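You operate a simulated robot arm through the tools that you are given. There is no shell and no other tool.

Carry out the task below with a simulated robot arm. There is one attempt and no reset: what you move stays moved.

TASK
Gauge the brown disc, add the disc that makes 12.5 mm, gauge the stack.
Fine: take it from the green rack, each bears its thickness; table in for each reading, out for adding, fingers clear of the foot; the stack stays under the foot; the rack's other discs stay.

Only the result counts: the job must be done as asked and must still hold three seconds after the hand-in. Knocking over, shifting, dropping, spilling or breaking anything else fails it.

THE ROBOT
A 6-joint arm with a two-finger gripper, fixed in place. Base frame: the origin is at the foot of the arm, x ahead of it, y to its left, z up; the work surface is at about z = 0. Readings come in m, degrees, newtons and seconds.
With the tool pointing down near the work surface it reaches from about 0.18 to 0.48 m from the base axis. Its first joint turns from -66.0 to 66.0 degrees. Payload 1.76 kg.
Tool frame: the origin (TCP) lies between the finger pads and is the grasp point; the fingertips stand 0.029 m ahead of it; z points along the fingers, y is the line along which they close. The gripper opens to 0.082 m; its body begins 0.058 m behind the TCP.
Orientation is that of the tool frame in the base frame, as [roll, pitch, yaw] about the fixed x, y, z axes, in that order (R = Rz(yaw) Ry(pitch) Rx(roll)). With the fingers straight down and closing along the base's y, the tool's x points along the base's -x, its y along +y and its z along -z.

THE INTERFACE
- The arm moves only by the tool send_rows. Its argument "steps" is a list that holds one entry, the list of rows, each a list of 6 numbers: the shift along the base's x, y, z in mm, then the turn, a rotation vector about the base's x, y, z in degrees. In form: [[[x, y, z, wx, wy, wz], ...]]. A call has 1 to 20 rows; each row is the pose to reach, as a shift and turn from the pose commanded when the call began. "claw" is the closure in counts, from 0 (fully open) to 255 (shut), set as the call begins (left out, the last holds). Each row takes 0.2 s and may step no farther than 0.05 m and 8.6 degrees from the row before; otherwise, or with a gripper value out of range, the whole call is refused. A pose out of reach is approached as far as the arm can. The call stops where the force on the tool passes 80 N (or 10 N more than at its start, if that is more) or the arm is blocked; 0.2 s more then pass. Each finger travels about 0.2035 m/s and halts on what it meets, pressing with about 24 N; the grip force reading is that of the motor and also rises with nothing between the fingers. The clock runs only during rows and for 0.2 s after the last one: add rows that repeat a pose to give the fingers time. The reply holds the time, the measured pose of the TCP, the force on the tool along the base axes, the opening and the grip force, in the units named above and with some noise, with the torque about the TCP (base axes, N m) and any sound that the robot's microphone picked up.
- Cameras (640 x 400 px; columns grow to the right, rows downward): "scene" is fixed at [0.0611, 0.3333, 0.4341]; the picture's right is [-0.73, -0.69, 0.00], its down [-0.33, 0.35, -0.88] and it looks along [0.60, -0.64, -0.48] (base axes); focal length 285 px, centre (320, 200). "wrist" rides on the gripper at [0.079, 0.004, -0.09] in the tool frame; the picture's right is [-0.05, 1.00, 0.00], its down [-0.71, -0.04, -0.71] and it looks along [-0.71, -0.04, 0.71] (tool axes); focal length 256 px, centre (320, 200). There is no depth. A picture from a camera that has moved, and an enlarged one, comes with that camera's place and axes in the base frame and with its lens.
- camera(camera): a new picture of that camera. The clock stands still meanwhile.
- inspect(camera, box): a new picture of the part [left, top, right, bottom] of that camera's present view, enlarged. The clock stands still meanwhile.
- sign_off(): hands the job in; it is judged then, once.

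Places have to be worked out from the pictures, the camera data and where the tool is seen. Open the gripper and draw the arm clear of the work before you hand the job in, unless the task says otherwise.

The tools are called after "Emit:" as name(argument=value, ...) on one line, values as JSON. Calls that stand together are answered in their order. send_rows: Moves the arm, as the interface text tells. Its arguments: {"type":"object","properties":{"steps":{"type":"array"},"claw":{"type":"number"}},"required":["steps"]} The other tools are called the same way: camera (camera) takes a picture; inspect (camera, box) takes an enlarged picture of a part of a camera's view; sign_off () hands the job in.

At the start:

```text
time_s: 0.0
tool_pos: [0.2891, 0.0663, 0.2826]
tool_rot: [180.0, 0.0, 180.0]
ft_force: [-0.5, 0.3, -0.4]
ft_torque: [-0.02, 0.0, 0.0]
finger_gap: 0.082
gripper_force: 0.0
```

scene: 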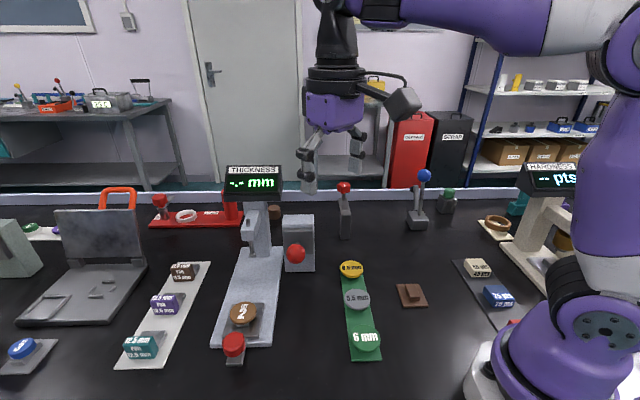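
wrist: 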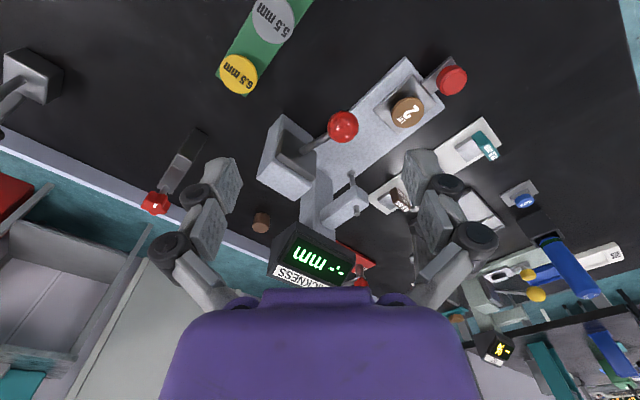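

The gauge labelled THICKNESS carries the brown disc on a sliding table with a red knob or button at its end, and a lever with a red ball beside it. I will enlarge the views to understand the mechanism.

Emit:
inspect(camera="scene", box=[200, 150, 400, 370])

Emit:
inspect(camera="wrist", box=[220, 40, 500, 300])

Emit:
inspect(camera="scene", box=[320, 240, 420, 370])

```text
1.82 times, centred on (300, 260) of scene
camera zoom: at [0.0611, 0.3333, 0.4341], right [-0.73, -0.69, 0.0], down [-0.33, 0.35, -0.88], along [0.6, -0.64, -0.48], focal length 518 px, centre (356, 91)
```

zoom: 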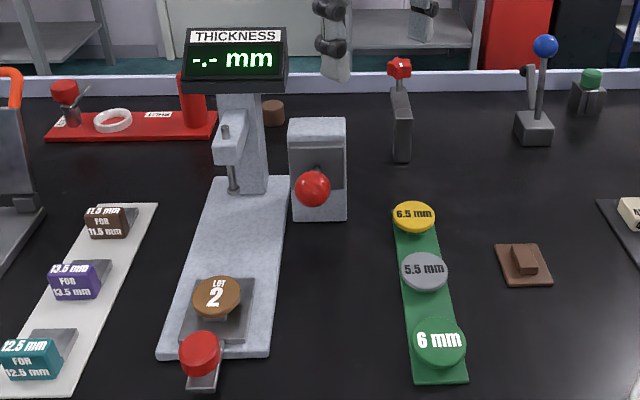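

```text
1.54 times, centred on (360, 170) of wrist
camera zoom: at [0.2108, 0.0707, 0.3722], right [0.05, 1.0, 0.0], down [0.71, -0.04, 0.71], along [0.71, -0.04, -0.71], focal length 394 px, centre (258, 246)
```

zoom: 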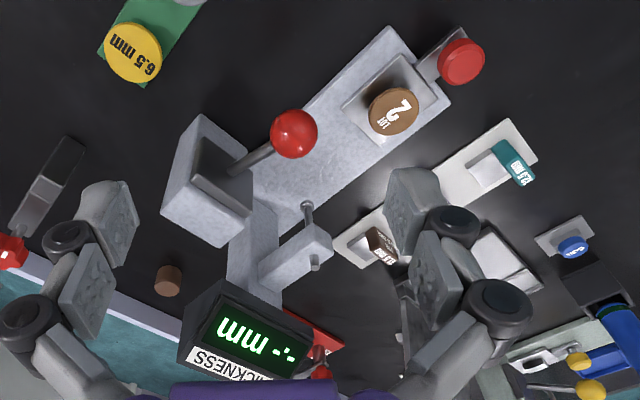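

```text
3.08 times, centred on (370, 305) of scene
camera zoom: at [0.0611, 0.3333, 0.4341], right [-0.73, -0.69, 0.0], down [-0.33, 0.35, -0.88], along [0.6, -0.64, -0.48], focal length 876 px, centre (166, -123)
```

zoom: 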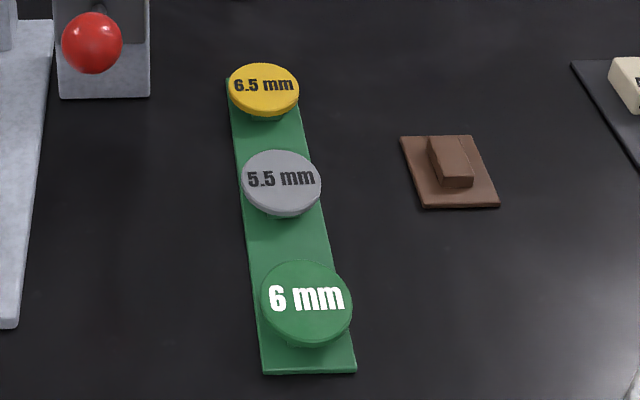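

The gauge runs at 45 degrees: knob near (0.337, 0.226, 0.045), brown disc near (0.380, 0.182, 0.04), foot near (0.457, 0.105, 0.073), lever ball near (0.347, 0.088, 0.127). I turn the tool 45 degrees and move above the knob end to see the mechanism along its slide.

Emit:
send_rows(steps=[[[2, 30, -10, 0, 0, -7.5], [4, 60, -20, 0, 0, -15], [6, 90, -30, 0, 0, -22.5], [8, 120, -40, 0, 0, -30], [10, 150, -50, 0, 0, -37.5], [11, 184, -63, 0, 0, -45], [11, 184, -63, 0, 0, -45]]], claw=0)

Emit:
camera(camera="wrist")

Emit:
camera(camera="scene")

```text
time_s: 1.6
tool_pos: [0.3007, 0.2503, 0.2182]
tool_rot: [-179.9, 0.1, 135.0]
ft_force: [0.2, 0.4, -0.3]
ft_torque: [0.01, -0.02, -0.04]
finger_gap: 0.0819
gripper_force: 0.0
```

```text
taken
camera wrist: at [0.2485, 0.3096, 0.3084], right [0.74, 0.67, 0.0], down [0.47, -0.53, 0.71], along [0.47, -0.53, -0.71], focal length 256 px, centre (320, 200)
```

wrist: 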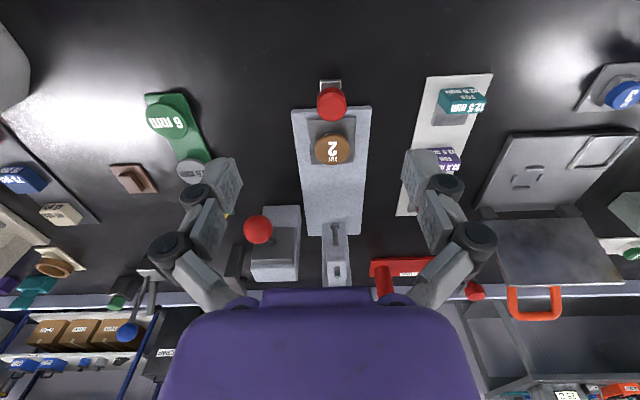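

```text
taken
```

scene: 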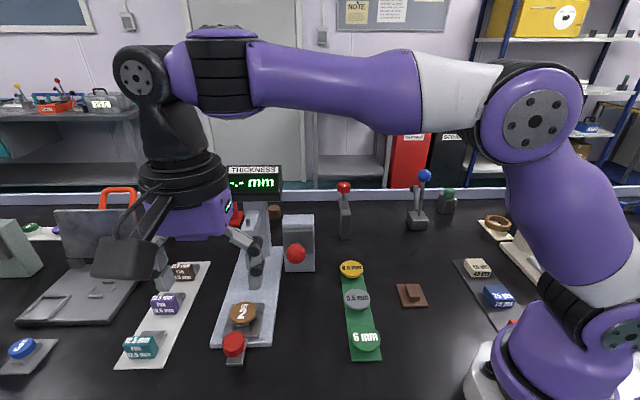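

Emit:
inspect(camera="wrist", box=[230, 70, 400, 180])

Emit:
inspect(camera="wrist", box=[230, 180, 400, 290])

Emit:
inspect(camera="scene", box=[200, 270, 300, 370])

Emit:
inspect(camera="scene", box=[220, 200, 340, 280])

```text
3.64 times, centred on (315, 125) of wrist
camera zoom: at [0.2485, 0.3096, 0.3084], right [0.74, 0.67, 0.0], down [0.47, -0.53, 0.71], along [0.47, -0.53, -0.71], focal length 931 px, centre (338, 473)
```

zoom: 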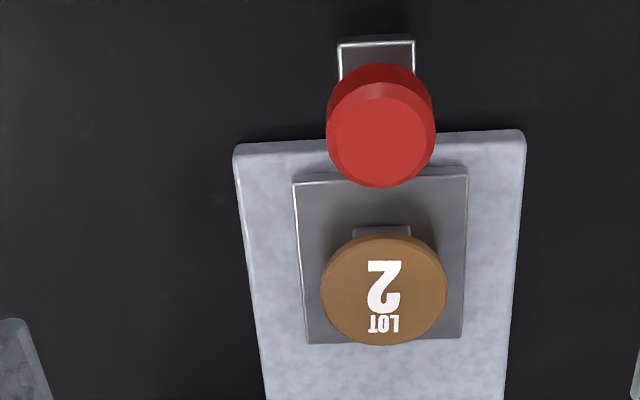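

```text
3.64 times, centred on (315, 235) of wrist
camera zoom: at [0.2485, 0.3096, 0.3084], right [0.74, 0.67, 0.0], down [0.47, -0.53, 0.71], along [0.47, -0.53, -0.71], focal length 931 px, centre (338, 73)
```

zoom: 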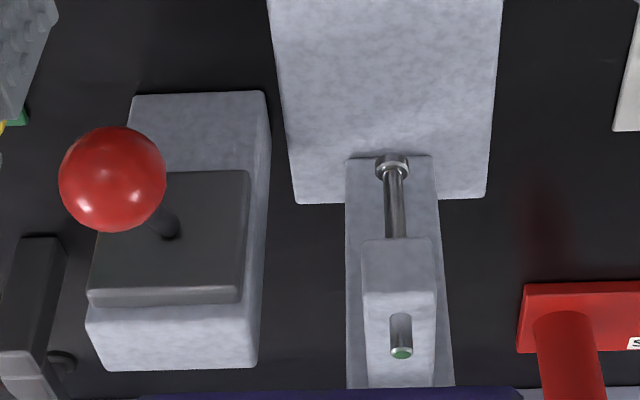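

```text
4.00 times, centred on (250, 320) of scene
camera zoom: at [0.0611, 0.3333, 0.4341], right [-0.73, -0.69, 0.0], down [-0.33, 0.35, -0.88], along [0.6, -0.64, -0.48], focal length 1139 px, centre (600, -280)
```

zoom: 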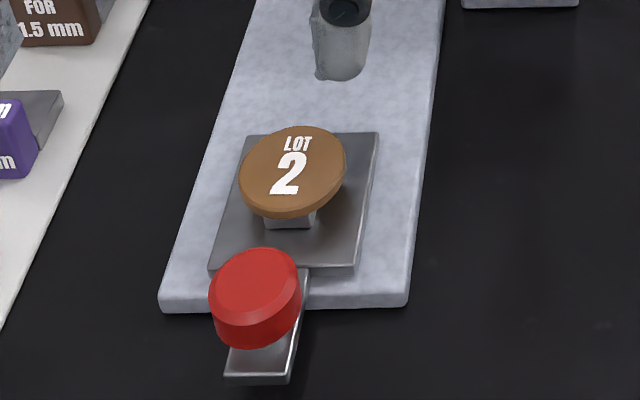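

```text
5.00 times, centred on (280, 240) of scene
camera zoom: at [0.0611, 0.3333, 0.4341], right [-0.73, -0.69, 0.0], down [-0.33, 0.35, -0.88], along [0.6, -0.64, -0.48], focal length 1423 px, centre (520, 0)
```

zoom: 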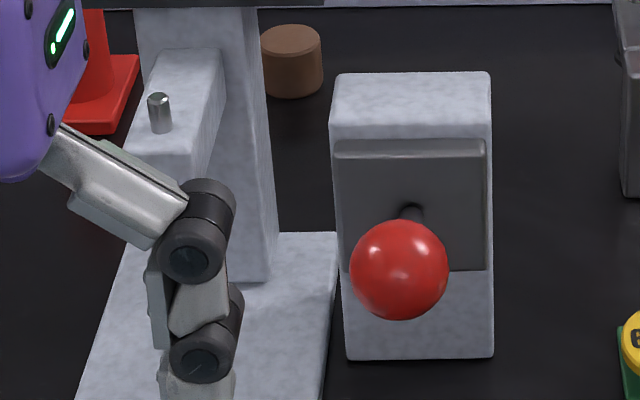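

The lever sticks out of the box's front face and rises toward the ball, so it probably lowers the foot when pushed down. The knob stands on a narrow tab at about (0.339, 0.225), with its top near z 0.045. I move over it with the fingers open across the slide and check the alignment.

Emit:
send_rows(steps=[[[13, -8, -30, 0, 0, 0], [26, -17, -60, 0, 0, 0], [39, -25.5, -100, 0, 0, 0], [39, -25.5, -120, 0, 0, 0], [39, -25.5, -120, 0, 0, 0]]], claw=0)

Emit:
camera(camera="wrist")

Emit:
inspect(camera="scene", box=[180, 230, 340, 370])

```text
time_s: 2.8
tool_pos: [0.3387, 0.2247, 0.1007]
tool_rot: [180.0, 0.0, 135.0]
ft_force: [0.0, 1.0, -0.1]
ft_torque: [0.03, 0.0, 0.02]
finger_gap: 0.0818
gripper_force: 0.2
```

```text
taken
camera wrist: at [0.287, 0.2844, 0.1891], right [0.74, 0.67, 0.0], down [0.47, -0.53, 0.71], along [0.47, -0.53, -0.71], focal length 256 px, centre (320, 200)
```

wrist: 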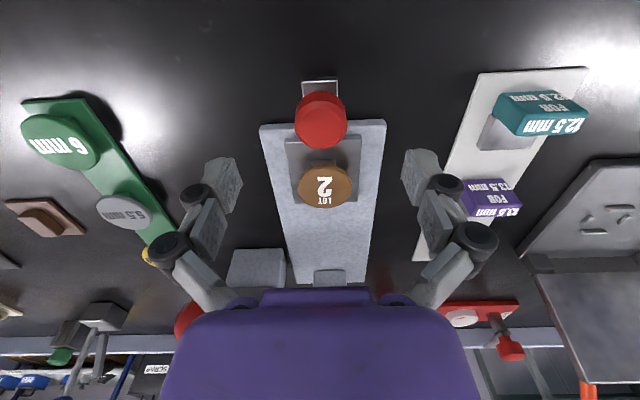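

```text
2.86 times, centred on (260, 300) of scene
camera zoom: at [0.0611, 0.3333, 0.4341], right [-0.73, -0.69, 0.0], down [-0.33, 0.35, -0.88], along [0.6, -0.64, -0.48], focal length 813 px, centre (491, -86)
```

zoom: 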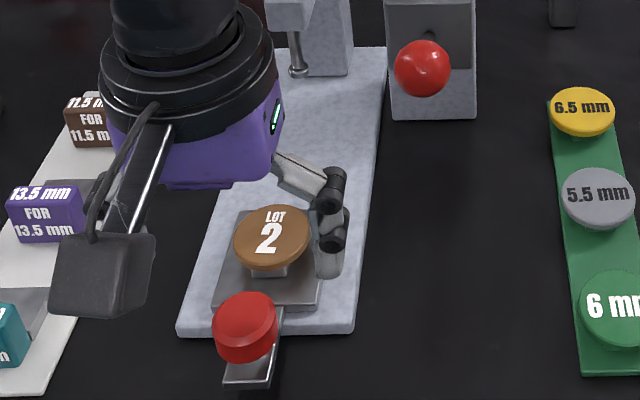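

The fingers straddle the knob line well. The gripper body would come close to the foot arm when the table is in, so I tilt the tool 22° (fingers leaning inward) and descend on the knob from the operator side.

Emit:
send_rows(steps=[[[-1.3, 1.1, -5, -5.2, -5.2, 0], [-2.6, 2.3, -10, -10.4, -10.4, 0], [-3.8, 3.4, -15, -15.6, -15.6, 0], [-3.8, 3.4, -33, -15.6, -15.6, 0], [-3.8, 3.4, -48, -15.6, -15.6, 0], [-3.8, 3.4, -48, -15.6, -15.6, 0]]], claw=0)

Emit:
camera(camera="wrist")

Emit:
inspect(camera="scene", box=[180, 230, 340, 370])

```text
time_s: 4.2
tool_pos: [0.3355, 0.2288, 0.0521]
tool_rot: [-180.0, 22.1, 135.0]
ft_force: [-0.7, 0.7, 0.5]
ft_torque: [0.01, -0.04, -0.01]
finger_gap: 0.082
gripper_force: 0.1
```

```text
taken
camera wrist: at [0.2643, 0.3077, 0.1051], right [0.74, 0.67, 0.02], down [0.25, -0.3, 0.92], along [0.62, -0.68, -0.39], focal length 256 px, centre (320, 200)
```

wrist: 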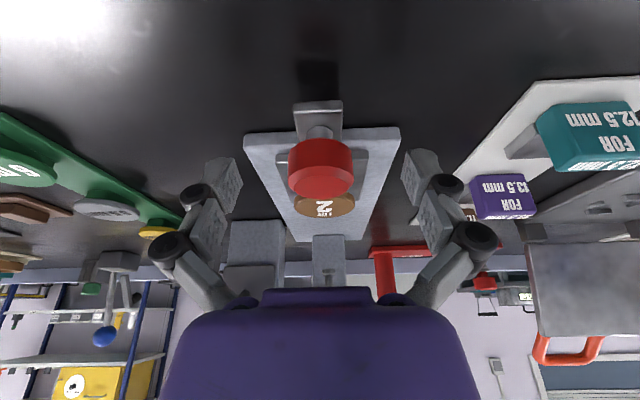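

```text
2.86 times, centred on (260, 300) of scene
camera zoom: at [0.0611, 0.3333, 0.4341], right [-0.73, -0.69, 0.0], down [-0.33, 0.35, -0.88], along [0.6, -0.64, -0.48], focal length 813 px, centre (491, -86)
```

zoom: 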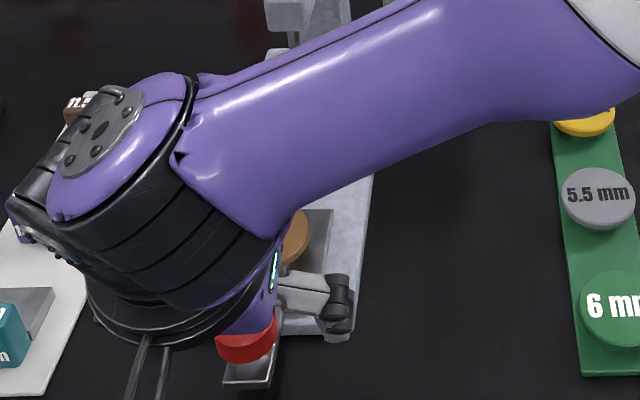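

The knob sits centred between the fingers at the expected picture row. I close on it and watch the opening.

Emit:
send_rows(steps=[[[0, 0, 0, 0, 0, 0], [0, 0, 0, 0, 0, 0], [0, 0, 0, 0, 0, 0]]], claw=255)

Emit:
camera(camera="wrist")

```text
time_s: 5.0
tool_pos: [0.3367, 0.2297, 0.053]
tool_rot: [179.9, 22.0, 134.9]
ft_force: [-1.8, -1.1, 12.0]
ft_torque: [0.05, 0.12, 0.01]
finger_gap: 0.0308
gripper_force: 36.0
```

```text
taken
camera wrist: at [0.2645, 0.3078, 0.1058], right [0.74, 0.67, 0.02], down [0.25, -0.3, 0.92], along [0.62, -0.68, -0.39], focal length 256 px, centre (320, 200)
```

wrist: 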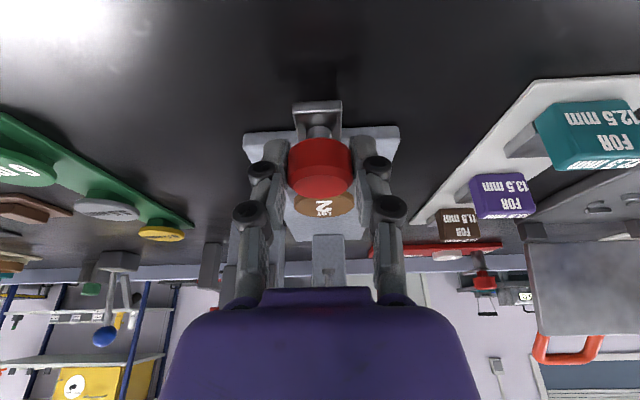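

The knob is gripped (opening 30.8 mm). I slide the table inward along (0.707, −0.707) slowly for the first 50 mm and look at the clearance.

Emit:
send_rows(steps=[[[2.1, -2.1, 0, 0, 0, 0], [5.7, -5.7, 0, 0, 0, 0], [9.9, -9.9, 0, 0, 0, 0], [14.1, -14.1, 0, 0, 0, 0], [18.4, -18.4, 0, 0, 0, 0], [22.6, -22.6, 0, 0, 0, 0], [26.9, -26.9, 0, 0, 0, 0], [31.1, -31.1, 0, 0, 0, 0], [34, -34, 0, 0, 0, 0], [35.4, -35.4, 0, 0, 0, 0], [35.4, -35.4, 0, 0, 0, 0]]], claw=255)

Emit:
camera(camera="wrist")

Emit:
camera(camera="scene")

```text
time_s: 7.4
tool_pos: [0.3719, 0.1946, 0.0525]
tool_rot: [179.8, 22.1, 135.1]
ft_force: [17.4, 18.6, 5.8]
ft_torque: [0.53, 0.0, 0.1]
finger_gap: 0.0309
gripper_force: 36.2
```

```text
taken
camera wrist: at [0.2994, 0.2722, 0.1051], right [0.74, 0.67, 0.02], down [0.25, -0.3, 0.92], along [0.63, -0.68, -0.39], focal length 256 px, centre (320, 200)
```

wrist: 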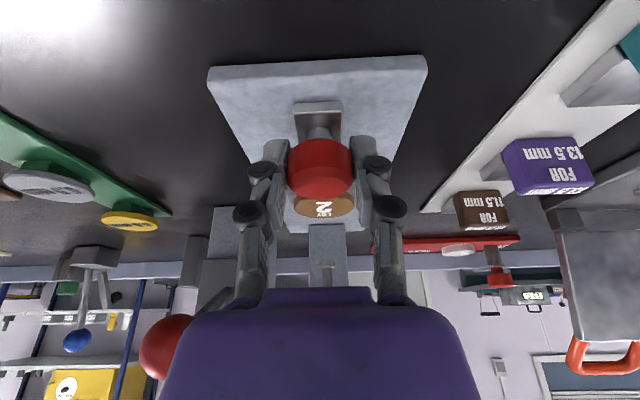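

```text
taken
```

scene: 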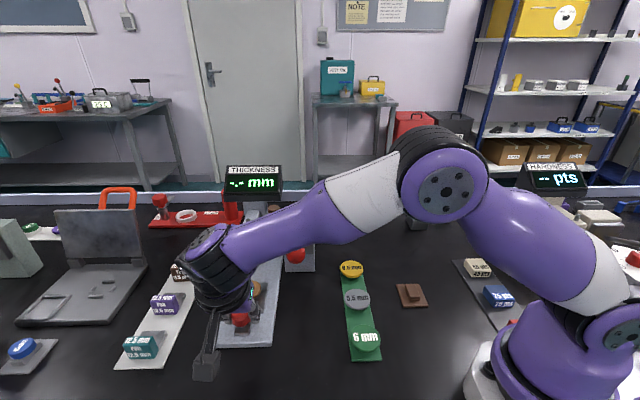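

The table follows the knob. There is about 25 N of side load toward (+x, +y), so the slide direction differs slightly from 45°; I ease the side load before continuing.

Emit:
send_rows(steps=[[[0.5, 0.5, 0, 0, 0, 0], [1, 1, 0, 0, 0, 0], [1, 1, 0, 0, 0, 0]]], claw=255)

```text
time_s: 8.2
tool_pos: [0.3713, 0.192, 0.052]
tool_rot: [-180.0, 22.1, 134.7]
ft_force: [5.4, 4.7, 19.0]
ft_torque: [0.01, -0.22, 0.05]
finger_gap: 0.0307
gripper_force: 36.3
```

Side load dropped to about 7 N, so the slide really runs at about −43°. I continue 45 mm along that line, raising 0.7 mm to ease the vertical load.

Emit:
send_rows(steps=[[[2.5, -1.7, 0.7, 0, 0, 0], [6.1, -5.2, 0.7, 0, 0, 0], [10.5, -9.2, 0.7, 0, 0, 0], [14.9, -13.3, 0.7, 0, 0, 0], [19.3, -17.4, 0.7, 0, 0, 0], [23.7, -21.5, 0.7, 0, 0, 0], [28.1, -25.6, 0.7, 0, 0, 0], [31.7, -29, 0.7, 0, 0, 0], [33.2, -30.4, 0.7, 0, 0, 0], [33.2, -30.4, 0.7, 0, 0, 0]]], claw=255)

Emit:
camera(camera="wrist")

Emit:
camera(camera="scene")

```text
time_s: 10.4
tool_pos: [0.4035, 0.1633, 0.0516]
tool_rot: [-179.5, 22.0, 134.8]
ft_force: [-27.6, -30.0, 6.6]
ft_torque: [-0.4, 0.44, -0.04]
finger_gap: 0.0312
gripper_force: 36.1
```

```text
taken
camera wrist: at [0.3326, 0.2414, 0.1049], right [0.74, 0.67, 0.01], down [0.25, -0.3, 0.92], along [0.62, -0.68, -0.39], focal length 256 px, centre (320, 200)
```

wrist: 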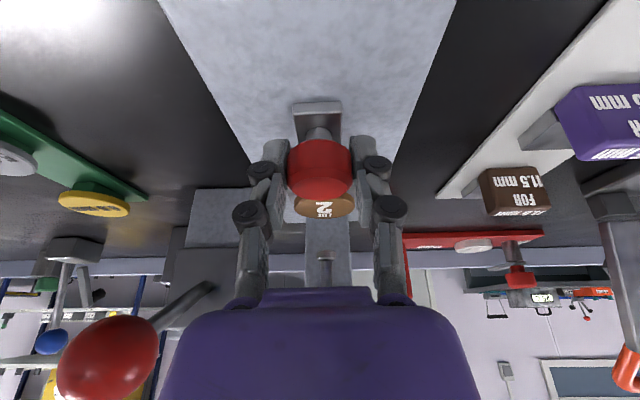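

```text
taken
```

scene: 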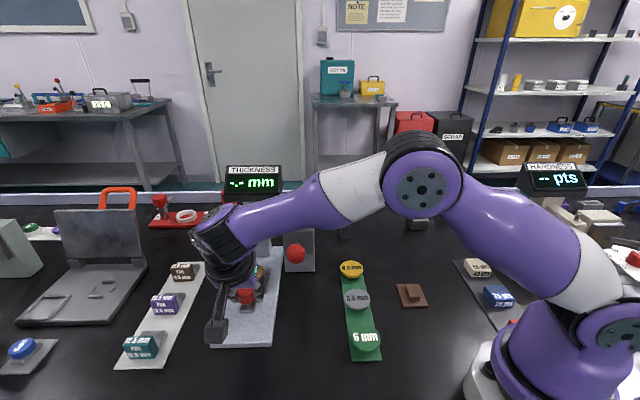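

Now the side load is reversed (about 40 N), so the true direction lies nearer 45° than I corrected to. I relieve it by stepping back laterally.

Emit:
send_rows(steps=[[[-0.5, -0.5, 0, 0, 0, 0], [-1.0, -1.0, 0, 0, 0, 0], [-1.0, -1.0, 0, 0, 0, 0]]], claw=255)

```text
time_s: 11.2
tool_pos: [0.4034, 0.1632, 0.0524]
tool_rot: [-179.8, 22.0, 135.0]
ft_force: [-19.6, -18.4, -4.4]
ft_torque: [-0.55, -0.1, -0.21]
finger_gap: 0.0308
gripper_force: 36.1
```

Emit:
send_rows(steps=[[[-0.7, -0.7, 0, 0, 0, 0], [-1.4, -1.4, 0, 0, 0, 0], [-1.4, -1.4, 0, 0, 0, 0]]], claw=255)

Emit:
inspect(camera="wrist", box=[220, 90, 420, 300])

Emit:
inspect(camera="scene", box=[180, 160, 340, 350])

```text
time_s: 12.0
tool_pos: [0.4026, 0.1626, 0.0528]
tool_rot: [179.9, 21.9, 135.3]
ft_force: [1.1, 2.8, -24.0]
ft_torque: [0.23, 0.26, 0.03]
finger_gap: 0.0308
gripper_force: 36.2
```

```text
1.90 times, centred on (320, 195) of wrist
camera zoom: at [0.3308, 0.2406, 0.1051], right [0.74, 0.67, 0.02], down [0.25, -0.3, 0.92], along [0.63, -0.67, -0.39], focal length 488 px, centre (320, 210)
```

zoom: 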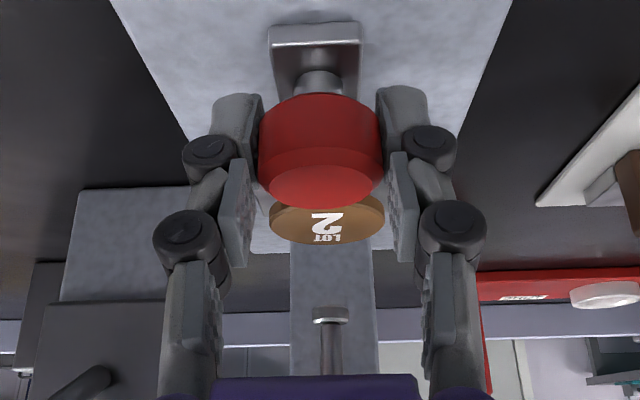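

```text
2.11 times, centred on (260, 255) of scene
camera zoom: at [0.0612, 0.3333, 0.4341], right [-0.73, -0.69, 0.0], down [-0.33, 0.35, -0.88], along [0.6, -0.64, -0.48], focal length 599 px, centre (446, 84)
```

zoom: 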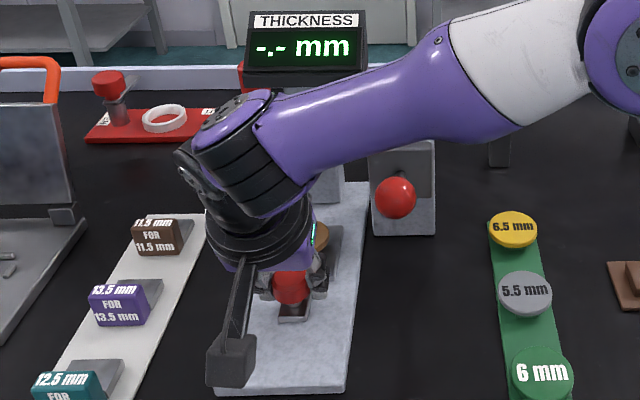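

Side load is now near zero, though the tool pulls up slightly. By my estimate the disc is still about 15 mm short of the foot, so I continue inward along 45° in small rows and watch for the stop.

Emit:
send_rows(steps=[[[0, 0, -0.8, 0, 0, 0], [1.4, -1.4, -1, 0, 0, 0], [3.5, -3.5, -1, 0, 0, 0], [5.7, -5.7, -1, 0, 0, 0], [7.1, -7.1, -1, 0, 0, 0], [7.1, -7.1, -1, 0, 0, 0]]], claw=255)

```text
time_s: 13.4
tool_pos: [0.4105, 0.1554, 0.0523]
tool_rot: [179.8, 22.2, 134.9]
ft_force: [11.9, 9.6, -7.2]
ft_torque: [0.38, 0.21, 0.04]
finger_gap: 0.0311
gripper_force: 36.0
```

Emit:
send_rows(steps=[[[1.4, -1.0, 0, 0, 0, 0], [2.8, -2.4, 0, 0, 0, 0], [4.2, -3.8, 0, 0, 0, 0], [4.9, -4.5, 0, 0, 0, 0], [4.9, -4.5, 0, 0, 0, 0]]], claw=255)

Emit:
inspect(camera="wrist", box=[220, 90, 420, 300])

Emit:
inspect(camera="scene", box=[180, 160, 340, 350])

```text
time_s: 14.6
tool_pos: [0.4133, 0.1513, 0.0522]
tool_rot: [179.9, 21.9, 135.1]
ft_force: [-4.5, 25.8, 2.7]
ft_torque: [0.39, 0.17, 0.14]
finger_gap: 0.0311
gripper_force: 35.6
```

```text
1.90 times, centred on (320, 195) of wrist
camera zoom: at [0.3426, 0.229, 0.1053], right [0.74, 0.67, 0.02], down [0.25, -0.3, 0.92], along [0.63, -0.67, -0.39], focal length 488 px, centre (320, 210)
```

zoom: 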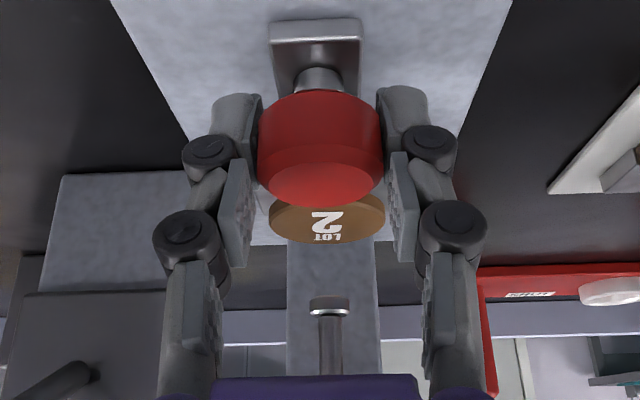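

```text
2.11 times, centred on (260, 255) of scene
camera zoom: at [0.0611, 0.3333, 0.4341], right [-0.73, -0.69, 0.0], down [-0.33, 0.35, -0.88], along [0.6, -0.64, -0.48], focal length 599 px, centre (446, 84)
```

zoom: 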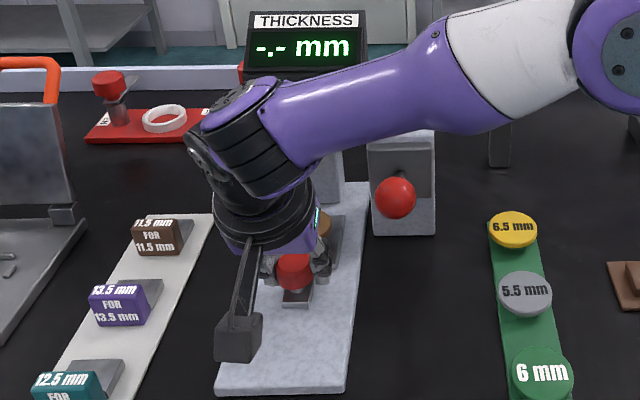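

Travel is now about 110 mm and there is roughly 21 N of resistance along the slide, which suggests the stop. I push 2 mm more to confirm.

Emit:
send_rows(steps=[[[1.2, -0.4, 0, 0, 0, 0], [1.9, -0.9, 0, 0, 0, 0], [1.9, -0.9, 0, 0, 0, 0]]], claw=255)

Emit:
inspect(camera="scene", box=[220, 160, 340, 300])

```text
time_s: 15.4
tool_pos: [0.4152, 0.1483, 0.0524]
tool_rot: [-180.0, 22.0, 134.9]
ft_force: [-9.9, 17.8, 5.2]
ft_torque: [0.53, 0.38, -0.01]
finger_gap: 0.0307
gripper_force: 36.0
```

```text
2.86 times, centred on (280, 230) of scene
camera zoom: at [0.0611, 0.3333, 0.4341], right [-0.73, -0.69, 0.0], down [-0.33, 0.35, -0.88], along [0.6, -0.64, -0.48], focal length 813 px, centre (434, 114)
```

zoom: 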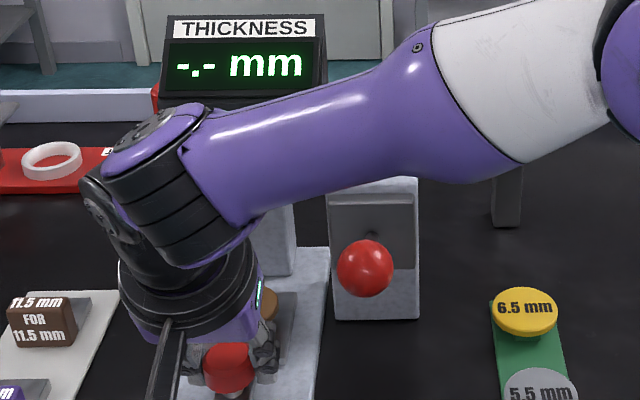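

Emit:
send_rows(steps=[[[0.8, -0.8, 0, 0, 0, 0], [1.6, -1.6, 0, 0, 0, 0], [1.6, -1.6, 0, 0, 0, 0]]], claw=255)

Emit:
inspect(camera="wrist", box=[220, 90, 420, 300])

```text
time_s: 16.2
tool_pos: [0.4197, 0.1469, 0.0522]
tool_rot: [179.9, 22.2, 134.9]
ft_force: [9.5, 5.9, -5.9]
ft_torque: [-0.54, -0.58, -0.05]
finger_gap: 0.0309
gripper_force: 35.6
```

```text
1.90 times, centred on (320, 195) of wrist
camera zoom: at [0.3472, 0.2252, 0.1043], right [0.74, 0.67, 0.02], down [0.25, -0.3, 0.92], along [0.62, -0.68, -0.39], focal length 488 px, centre (320, 210)
```

zoom: 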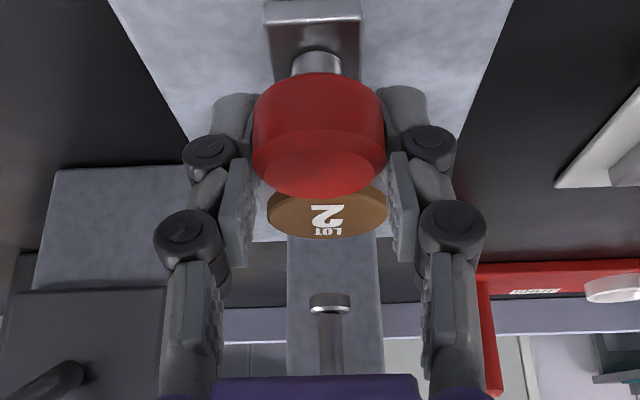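

The knob has started to slip in the fingers, so the table is at its inner stop and the brown disc lines up with the foot in the wrist view. I open and back off outward and up.

Emit:
send_rows(steps=[[[0, 0, 0, 0, 0, 0], [0, 0, 0, 0, 0, 0], [0, 0, 0, 0, 0, 0], [-5, 5, 17, 0, 0, 0], [-12, 12, 37, 0, 0, 0], [-22, 22, 57, 0, 0, 0], [-35, 35, 80, 0, 0, 0], [-50, 50, 110, 0, 0, 0], [-50, 50, 110, 0, 0, 0]]], claw=0)

Emit:
camera(camera="wrist")

Emit:
camera(camera="scene")

```text
time_s: 18.2
tool_pos: [0.3674, 0.1987, 0.1615]
tool_rot: [-180.0, 22.0, 134.9]
ft_force: [0.5, 0.1, 0.7]
ft_torque: [-0.01, 0.0, -0.03]
finger_gap: 0.082
gripper_force: 0.0
```

```text
taken
camera wrist: at [0.296, 0.276, 0.2148], right [0.74, 0.67, 0.02], down [0.25, -0.3, 0.92], along [0.62, -0.68, -0.39], focal length 256 px, centre (320, 200)
```

wrist: 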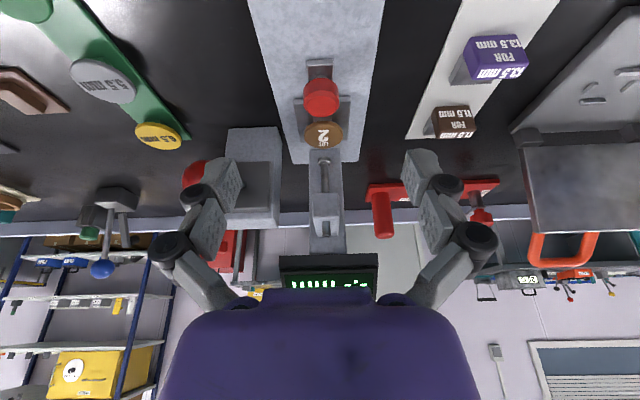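

```text
taken
```

scene: 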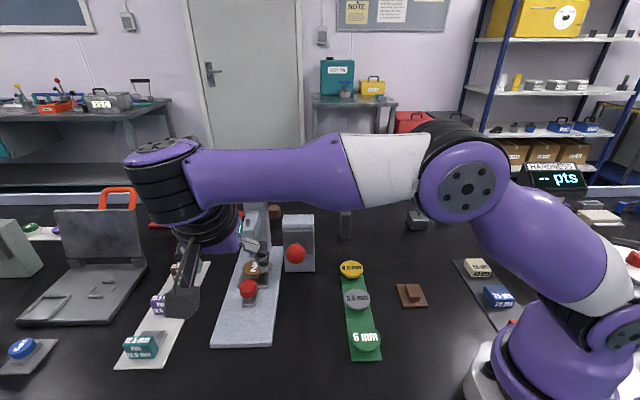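

Emit:
inspect(camera="wrist", box=[170, 50, 400, 290])

Emit:
inspect(camera="scene", box=[210, 190, 330, 310])

```text
1.67 times, centred on (285, 170) of wrist
camera zoom: at [0.296, 0.276, 0.2148], right [0.74, 0.67, 0.02], down [0.25, -0.3, 0.92], along [0.62, -0.68, -0.39], focal length 427 px, centre (378, 250)
```

zoom: 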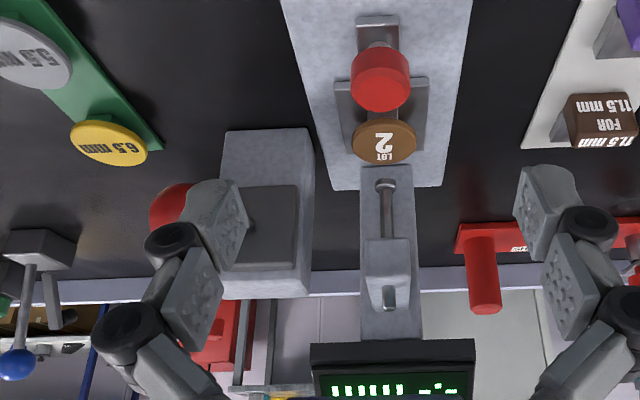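

```text
3.33 times, centred on (270, 250) of scene
camera zoom: at [0.0611, 0.3333, 0.4341], right [-0.73, -0.69, 0.0], down [-0.33, 0.35, -0.88], along [0.6, -0.64, -0.48], focal length 949 px, centre (487, 33)
```

zoom: 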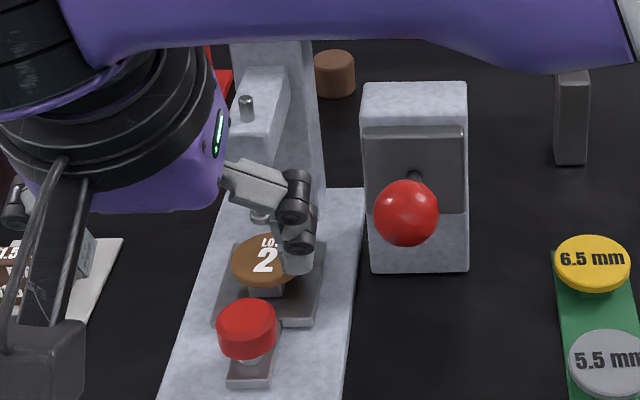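

The foot tip projects to (0.453, 0.111), exactly above the disc at (0.453, 0.111), so the table is properly in. Now I move the camera over the lever, untilting the tool, to see how it works.

Emit:
send_rows(steps=[[[-5, -5, 30, 0, 0, 0], [-12, -25, 60, 5.2, 5.2, 0], [-25, -50, 65, 10.4, 10.4, 0], [-37, -75, 65, 15.6, 15.6, 0], [-40, -89, 65, 15.6, 15.6, 0], [-40, -89, 65, 15.6, 15.6, 0]]], claw=0)

Emit:
camera(camera="wrist")

Emit:
camera(camera="scene")

```text
time_s: 19.6
tool_pos: [0.3284, 0.1067, 0.2262]
tool_rot: [-180.0, 0.0, 134.9]
ft_force: [-1.2, 0.2, 0.1]
ft_torque: [0.01, 0.0, 0.01]
finger_gap: 0.0821
gripper_force: 0.0
out of reach, approached as far as the arm can: row 1, 2, 3, 4
```

```text
taken
camera wrist: at [0.2766, 0.1665, 0.3155], right [0.74, 0.67, 0.0], down [0.47, -0.53, 0.71], along [0.47, -0.53, -0.71], focal length 256 px, centre (320, 200)
```

wrist: 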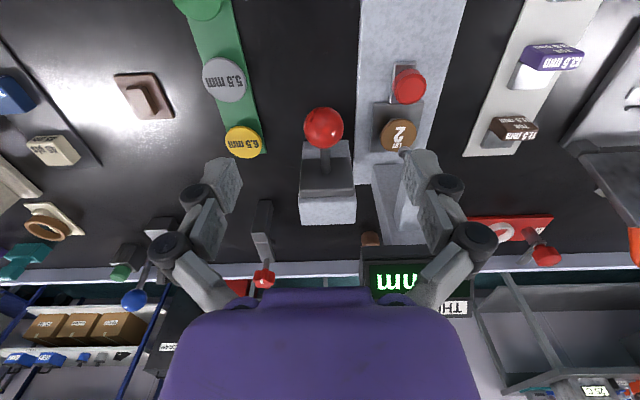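

```text
taken
```

scene: 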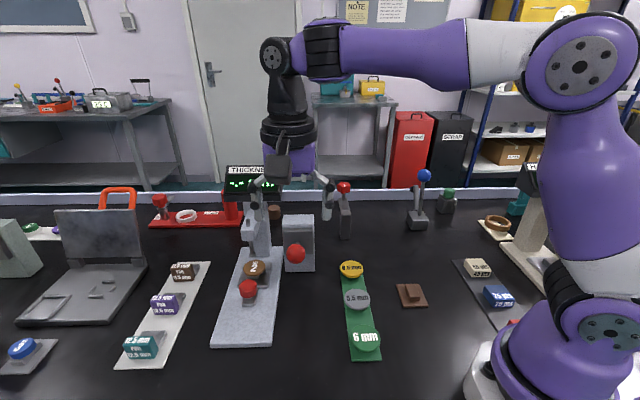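

Emit:
inspect(camera="wrist", box=[270, 90, 460, 240])

Emit:
inspect(camera="scene", box=[210, 160, 350, 310])

```text
2.67 times, centred on (365, 165) of wrist
camera zoom: at [0.2766, 0.1665, 0.3155], right [0.74, 0.67, 0.0], down [0.47, -0.53, 0.71], along [0.47, -0.53, -0.71], focal length 683 px, centre (200, 293)
```

zoom: 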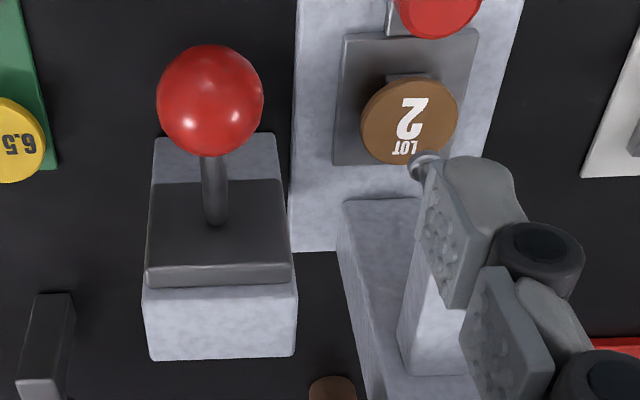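

```text
2.67 times, centred on (280, 235) of scene
camera zoom: at [0.0611, 0.3333, 0.4341], right [-0.73, -0.69, 0.0], down [-0.33, 0.35, -0.88], along [0.6, -0.64, -0.48], focal length 759 px, centre (427, 107)
```

zoom: 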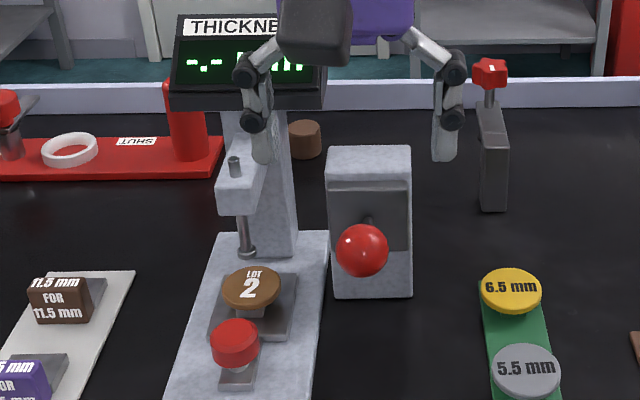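

The lever comes out of a plate on the box's front face near (0.408, 0.028, 0.08) and rises about 25° to the ball at (0.350, 0.087, 0.123). I lower the open fingers around the ball.

Emit:
send_rows(steps=[[[11, -10, -10, 0, 0, 0], [22, -20.9, -25, 0, 0, 0], [22, -20.9, -50, 0, 0, 0], [22, -20.9, -75, 0, 0, 0], [22, -20.9, -91, 0, 0, 0], [22, -20.9, -91, 0, 0, 0]]], claw=0)

Emit:
camera(camera="wrist")

Emit:
camera(camera="scene")

```text
time_s: 21.0
tool_pos: [0.3488, 0.0878, 0.1343]
tool_rot: [179.9, 0.1, 135.0]
ft_force: [-0.2, -0.1, 0.2]
ft_torque: [-0.02, -0.02, 0.04]
finger_gap: 0.0819
gripper_force: 0.1
```

```text
taken
camera wrist: at [0.2979, 0.1463, 0.2243], right [0.74, 0.67, 0.0], down [0.47, -0.53, 0.71], along [0.47, -0.53, -0.71], focal length 256 px, centre (320, 200)
```

wrist: 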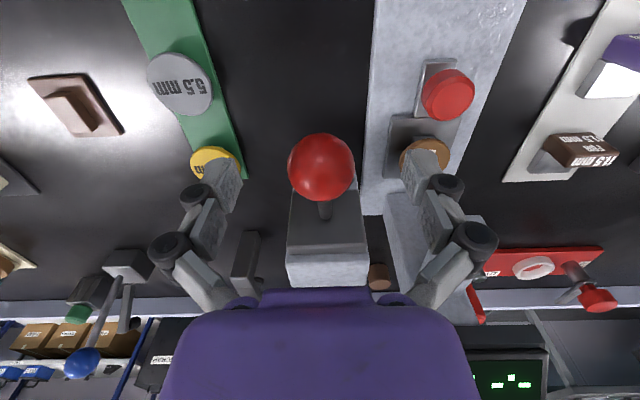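

```text
taken
```

scene: 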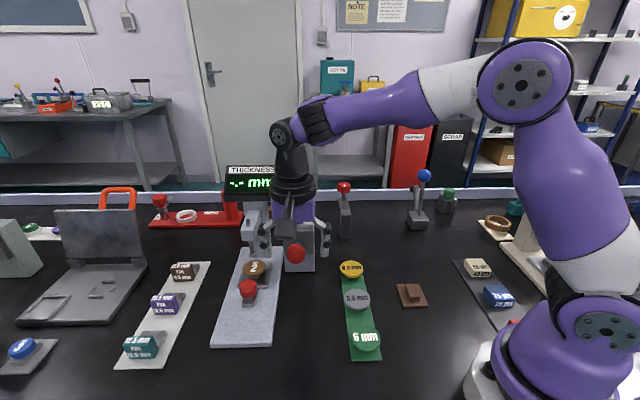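

The ball is centred between the fingers and the display's digits stay visible to the scene camera. I close on the ball.

Emit:
send_rows(steps=[[[0, 0, 0, 0, 0, 0], [0, 0, 0, 0, 0, 0], [0, 0, 0, 0, 0, 0]]], claw=255)

Emit:
inspect(camera="scene", box=[210, 160, 350, 310])

```text
time_s: 21.8
tool_pos: [0.3503, 0.0886, 0.1358]
tool_rot: [179.9, 0.0, 135.1]
ft_force: [2.8, 11.2, 2.4]
ft_torque: [0.23, 0.02, -0.01]
finger_gap: 0.0326
gripper_force: 35.9
```

```text
2.67 times, centred on (280, 235) of scene
camera zoom: at [0.0611, 0.3333, 0.4341], right [-0.73, -0.69, 0.0], down [-0.33, 0.35, -0.88], along [0.6, -0.64, -0.48], focal length 759 px, centre (427, 107)
```

zoom: 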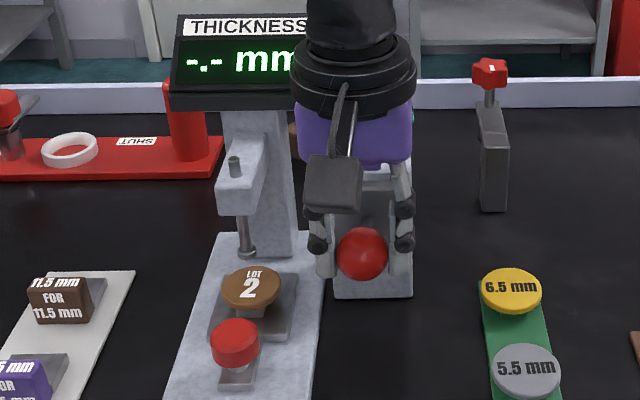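

The ball is gripped (32.6 mm). I try lowering it along the arc about the lever's exit point, first about 10 mm down and 4.5 mm outward.

Emit:
send_rows(steps=[[[-1.1, 1.1, -3, 0, 0, 0], [-2.2, 2.2, -6.5, 0, 0, 0], [-3.2, 3.2, -10.6, 0, 0, 0], [-3.2, 3.2, -10.6, 0, 0, 0]]], claw=255)

Emit:
inspect(camera="scene", box=[210, 160, 350, 310])

```text
time_s: 22.8
tool_pos: [0.3476, 0.0908, 0.1256]
tool_rot: [179.9, 0.1, 135.0]
ft_force: [11.5, -5.2, 8.9]
ft_torque: [-0.66, -0.75, -0.04]
finger_gap: 0.0323
gripper_force: 35.9
```

```text
2.67 times, centred on (280, 235) of scene
camera zoom: at [0.0611, 0.3333, 0.4341], right [-0.73, -0.69, 0.0], down [-0.33, 0.35, -0.88], along [0.6, -0.64, -0.48], focal length 759 px, centre (427, 107)
```

zoom: 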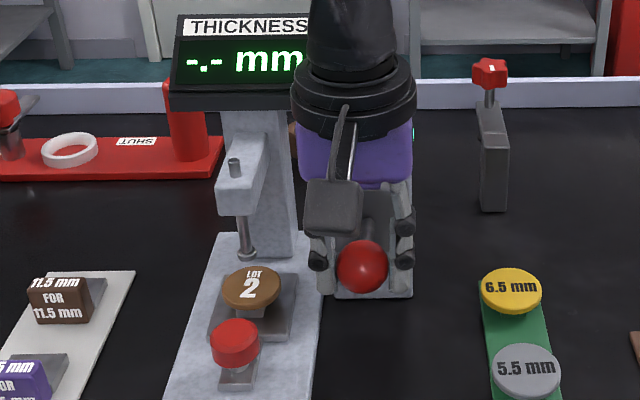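

The ball follows downward with modest force; the foot has not moved yet. I continue down with less outward motion.

Emit:
send_rows(steps=[[[-0.3, 0.3, -4, 0, 0, 0], [-0.6, 0.6, -8, 0, 0, 0], [-0.9, 0.9, -12, 0, 0, 0], [-1.2, 1.2, -17, 0, 0, 0], [-1.2, 1.2, -17, 0, 0, 0]]], claw=255)

Emit:
inspect(camera="scene", box=[210, 160, 350, 310])

```text
time_s: 24.0
tool_pos: [0.3453, 0.0931, 0.1081]
tool_rot: [179.9, 0.1, 135.1]
ft_force: [4.5, 12.5, 11.4]
ft_torque: [-0.34, -0.53, 0.02]
finger_gap: 0.0322
gripper_force: 35.9
```

```text
2.67 times, centred on (280, 235) of scene
camera zoom: at [0.061, 0.3333, 0.4341], right [-0.73, -0.69, 0.0], down [-0.33, 0.35, -0.88], along [0.6, -0.64, -0.48], focal length 759 px, centre (427, 107)
```

zoom: 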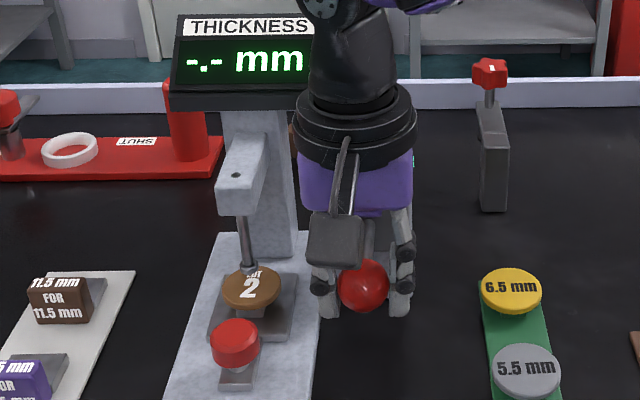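

The foot is coming down with the lever. I keep lowering in small steps.

Emit:
send_rows(steps=[[[0, 0, -3, 0, 0, 0], [0, 0, -6, 0, 0, 0], [0, 0, -9, 0, 0, 0], [0, 0, -9, 0, 0, 0]]], claw=255)

Emit:
inspect(camera="scene", box=[210, 160, 350, 310])

```text
time_s: 25.0
tool_pos: [0.3466, 0.0924, 0.1003]
tool_rot: [179.9, 0.1, 135.0]
ft_force: [14.7, 17.5, 3.1]
ft_torque: [0.07, -0.15, -0.04]
finger_gap: 0.0329
gripper_force: 36.6
```

```text
2.67 times, centred on (280, 235) of scene
camera zoom: at [0.0611, 0.3333, 0.4341], right [-0.73, -0.69, 0.0], down [-0.33, 0.35, -0.88], along [0.6, -0.64, -0.48], focal length 759 px, centre (427, 107)
```

zoom: 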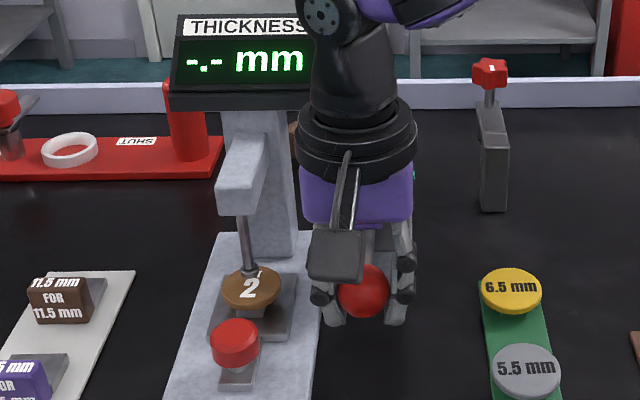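

The foot is at or near the disc but the display is still blank, so I lower a bit further while easing the side load.

Emit:
send_rows(steps=[[[0.4, 0.4, -2.5, 0, 0, 0], [0.7, 0.7, -5, 0, 0, 0], [0.8, 0.8, -7, 0, 0, 0], [0.8, 0.8, -7, 0, 0, 0]]], claw=255)

Emit:
inspect(camera="scene", box=[210, 160, 350, 310])

```text
time_s: 26.0
tool_pos: [0.3464, 0.0934, 0.0922]
tool_rot: [-179.9, 0.1, 134.9]
ft_force: [11.5, 5.3, -6.4]
ft_torque: [0.36, 0.37, -0.07]
finger_gap: 0.0319
gripper_force: 36.1
```

```text
2.67 times, centred on (280, 235) of scene
camera zoom: at [0.0611, 0.3333, 0.4341], right [-0.73, -0.69, 0.0], down [-0.33, 0.35, -0.88], along [0.6, -0.64, -0.48], focal length 759 px, centre (427, 107)
```

zoom: 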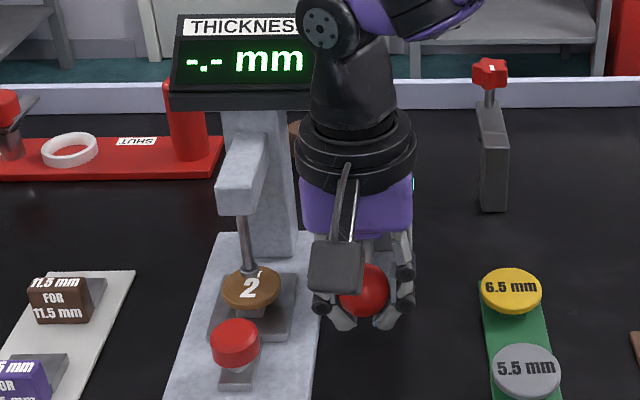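

The ball stopped at about z 0.09 and the fingers started sliding down over it, so the lever is at its end. I hold still a second to see whether a reading appears.

Emit:
send_rows(steps=[[[0, 0, 0, 0, 0, 0], [0, 0, 0, 0, 0, 0], [0, 0, 0, 0, 0, 0], [0, 0, 0, 0, 0, 0], [0, 0, 0, 0, 0, 0]]], claw=255)

Emit:
inspect(camera="scene", box=[210, 160, 350, 310])

Emit:
camera(camera="wrist")

```text
time_s: 27.2
tool_pos: [0.3456, 0.0927, 0.091]
tool_rot: [-179.9, 0.0, 134.9]
ft_force: [3.2, -4.5, -9.0]
ft_torque: [0.59, 0.58, -0.01]
finger_gap: 0.0317
gripper_force: 36.5
```

```text
2.67 times, centred on (280, 235) of scene
camera zoom: at [0.0611, 0.3333, 0.4341], right [-0.73, -0.69, 0.0], down [-0.33, 0.35, -0.88], along [0.6, -0.64, -0.48], focal length 759 px, centre (427, 107)
```

zoom: 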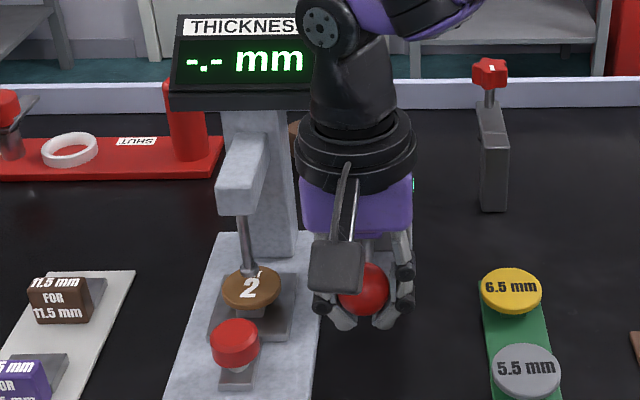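

```text
taken
camera wrist: at [0.294, 0.1513, 0.1811], right [0.74, 0.67, 0.0], down [0.47, -0.53, 0.71], along [0.47, -0.53, -0.71], focal length 256 px, centre (320, 200)
```

wrist: 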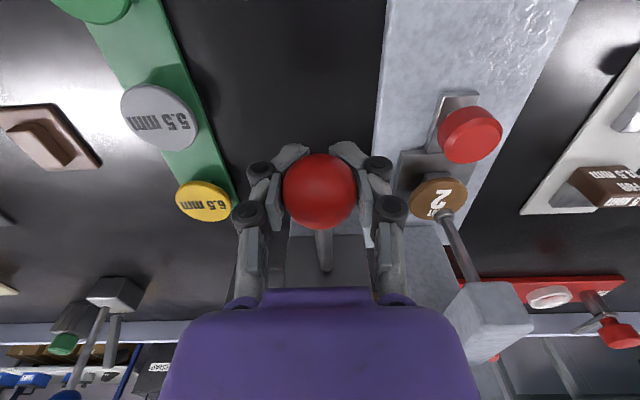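

Emit:
inspect(camera="wrist", box=[380, 80, 540, 340])

Emit:
inspect(camera="scene", box=[230, 220, 290, 310])

Emit:
inspect(camera="scene", box=[215, 160, 295, 210])

```text
1.54 times, centred on (460, 210) of wrist
camera zoom: at [0.294, 0.1513, 0.1811], right [0.74, 0.67, 0.0], down [0.47, -0.53, 0.71], along [0.47, -0.53, -0.71], focal length 394 px, centre (105, 185)
```

zoom: 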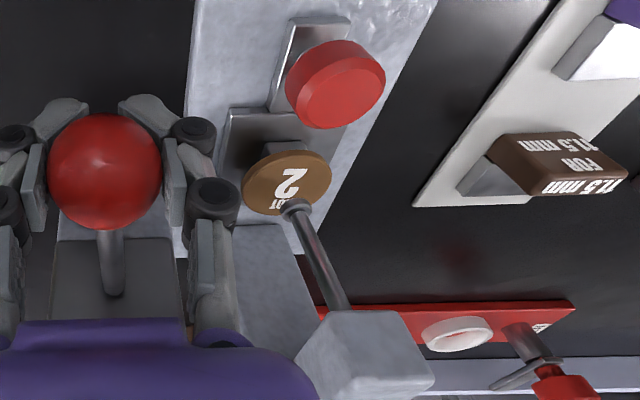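

```text
4.44 times, centred on (260, 265) of scene
camera zoom: at [0.0611, 0.3333, 0.4341], right [-0.73, -0.69, 0.0], down [-0.33, 0.35, -0.88], along [0.6, -0.64, -0.48], focal length 1265 px, centre (587, -89)
```

zoom: 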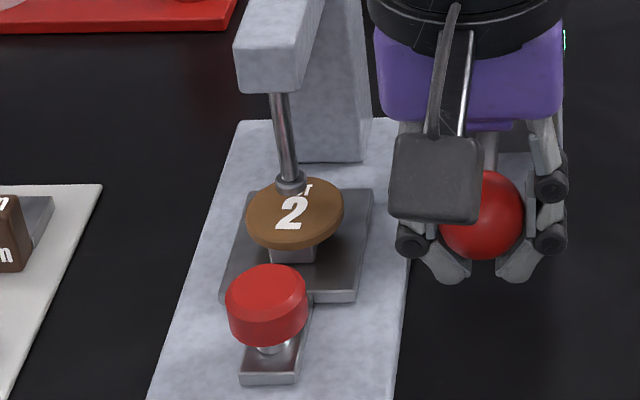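

```text
8.00 times, centred on (255, 185) of scene
camera zoom: at [0.0611, 0.3333, 0.4341], right [-0.73, -0.69, 0.0], down [-0.33, 0.35, -0.88], along [0.6, -0.64, -0.48], focal length 2277 px, centre (840, 320)
```

zoom: 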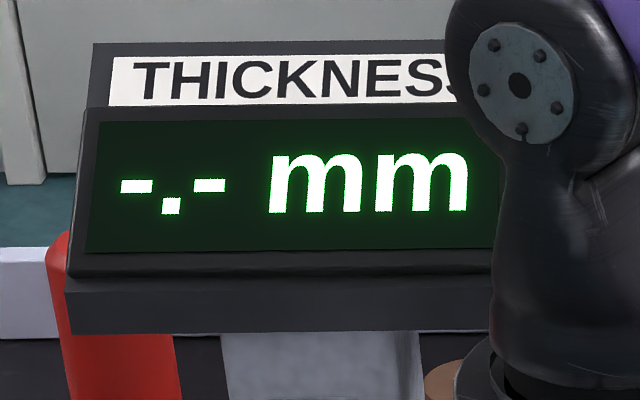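

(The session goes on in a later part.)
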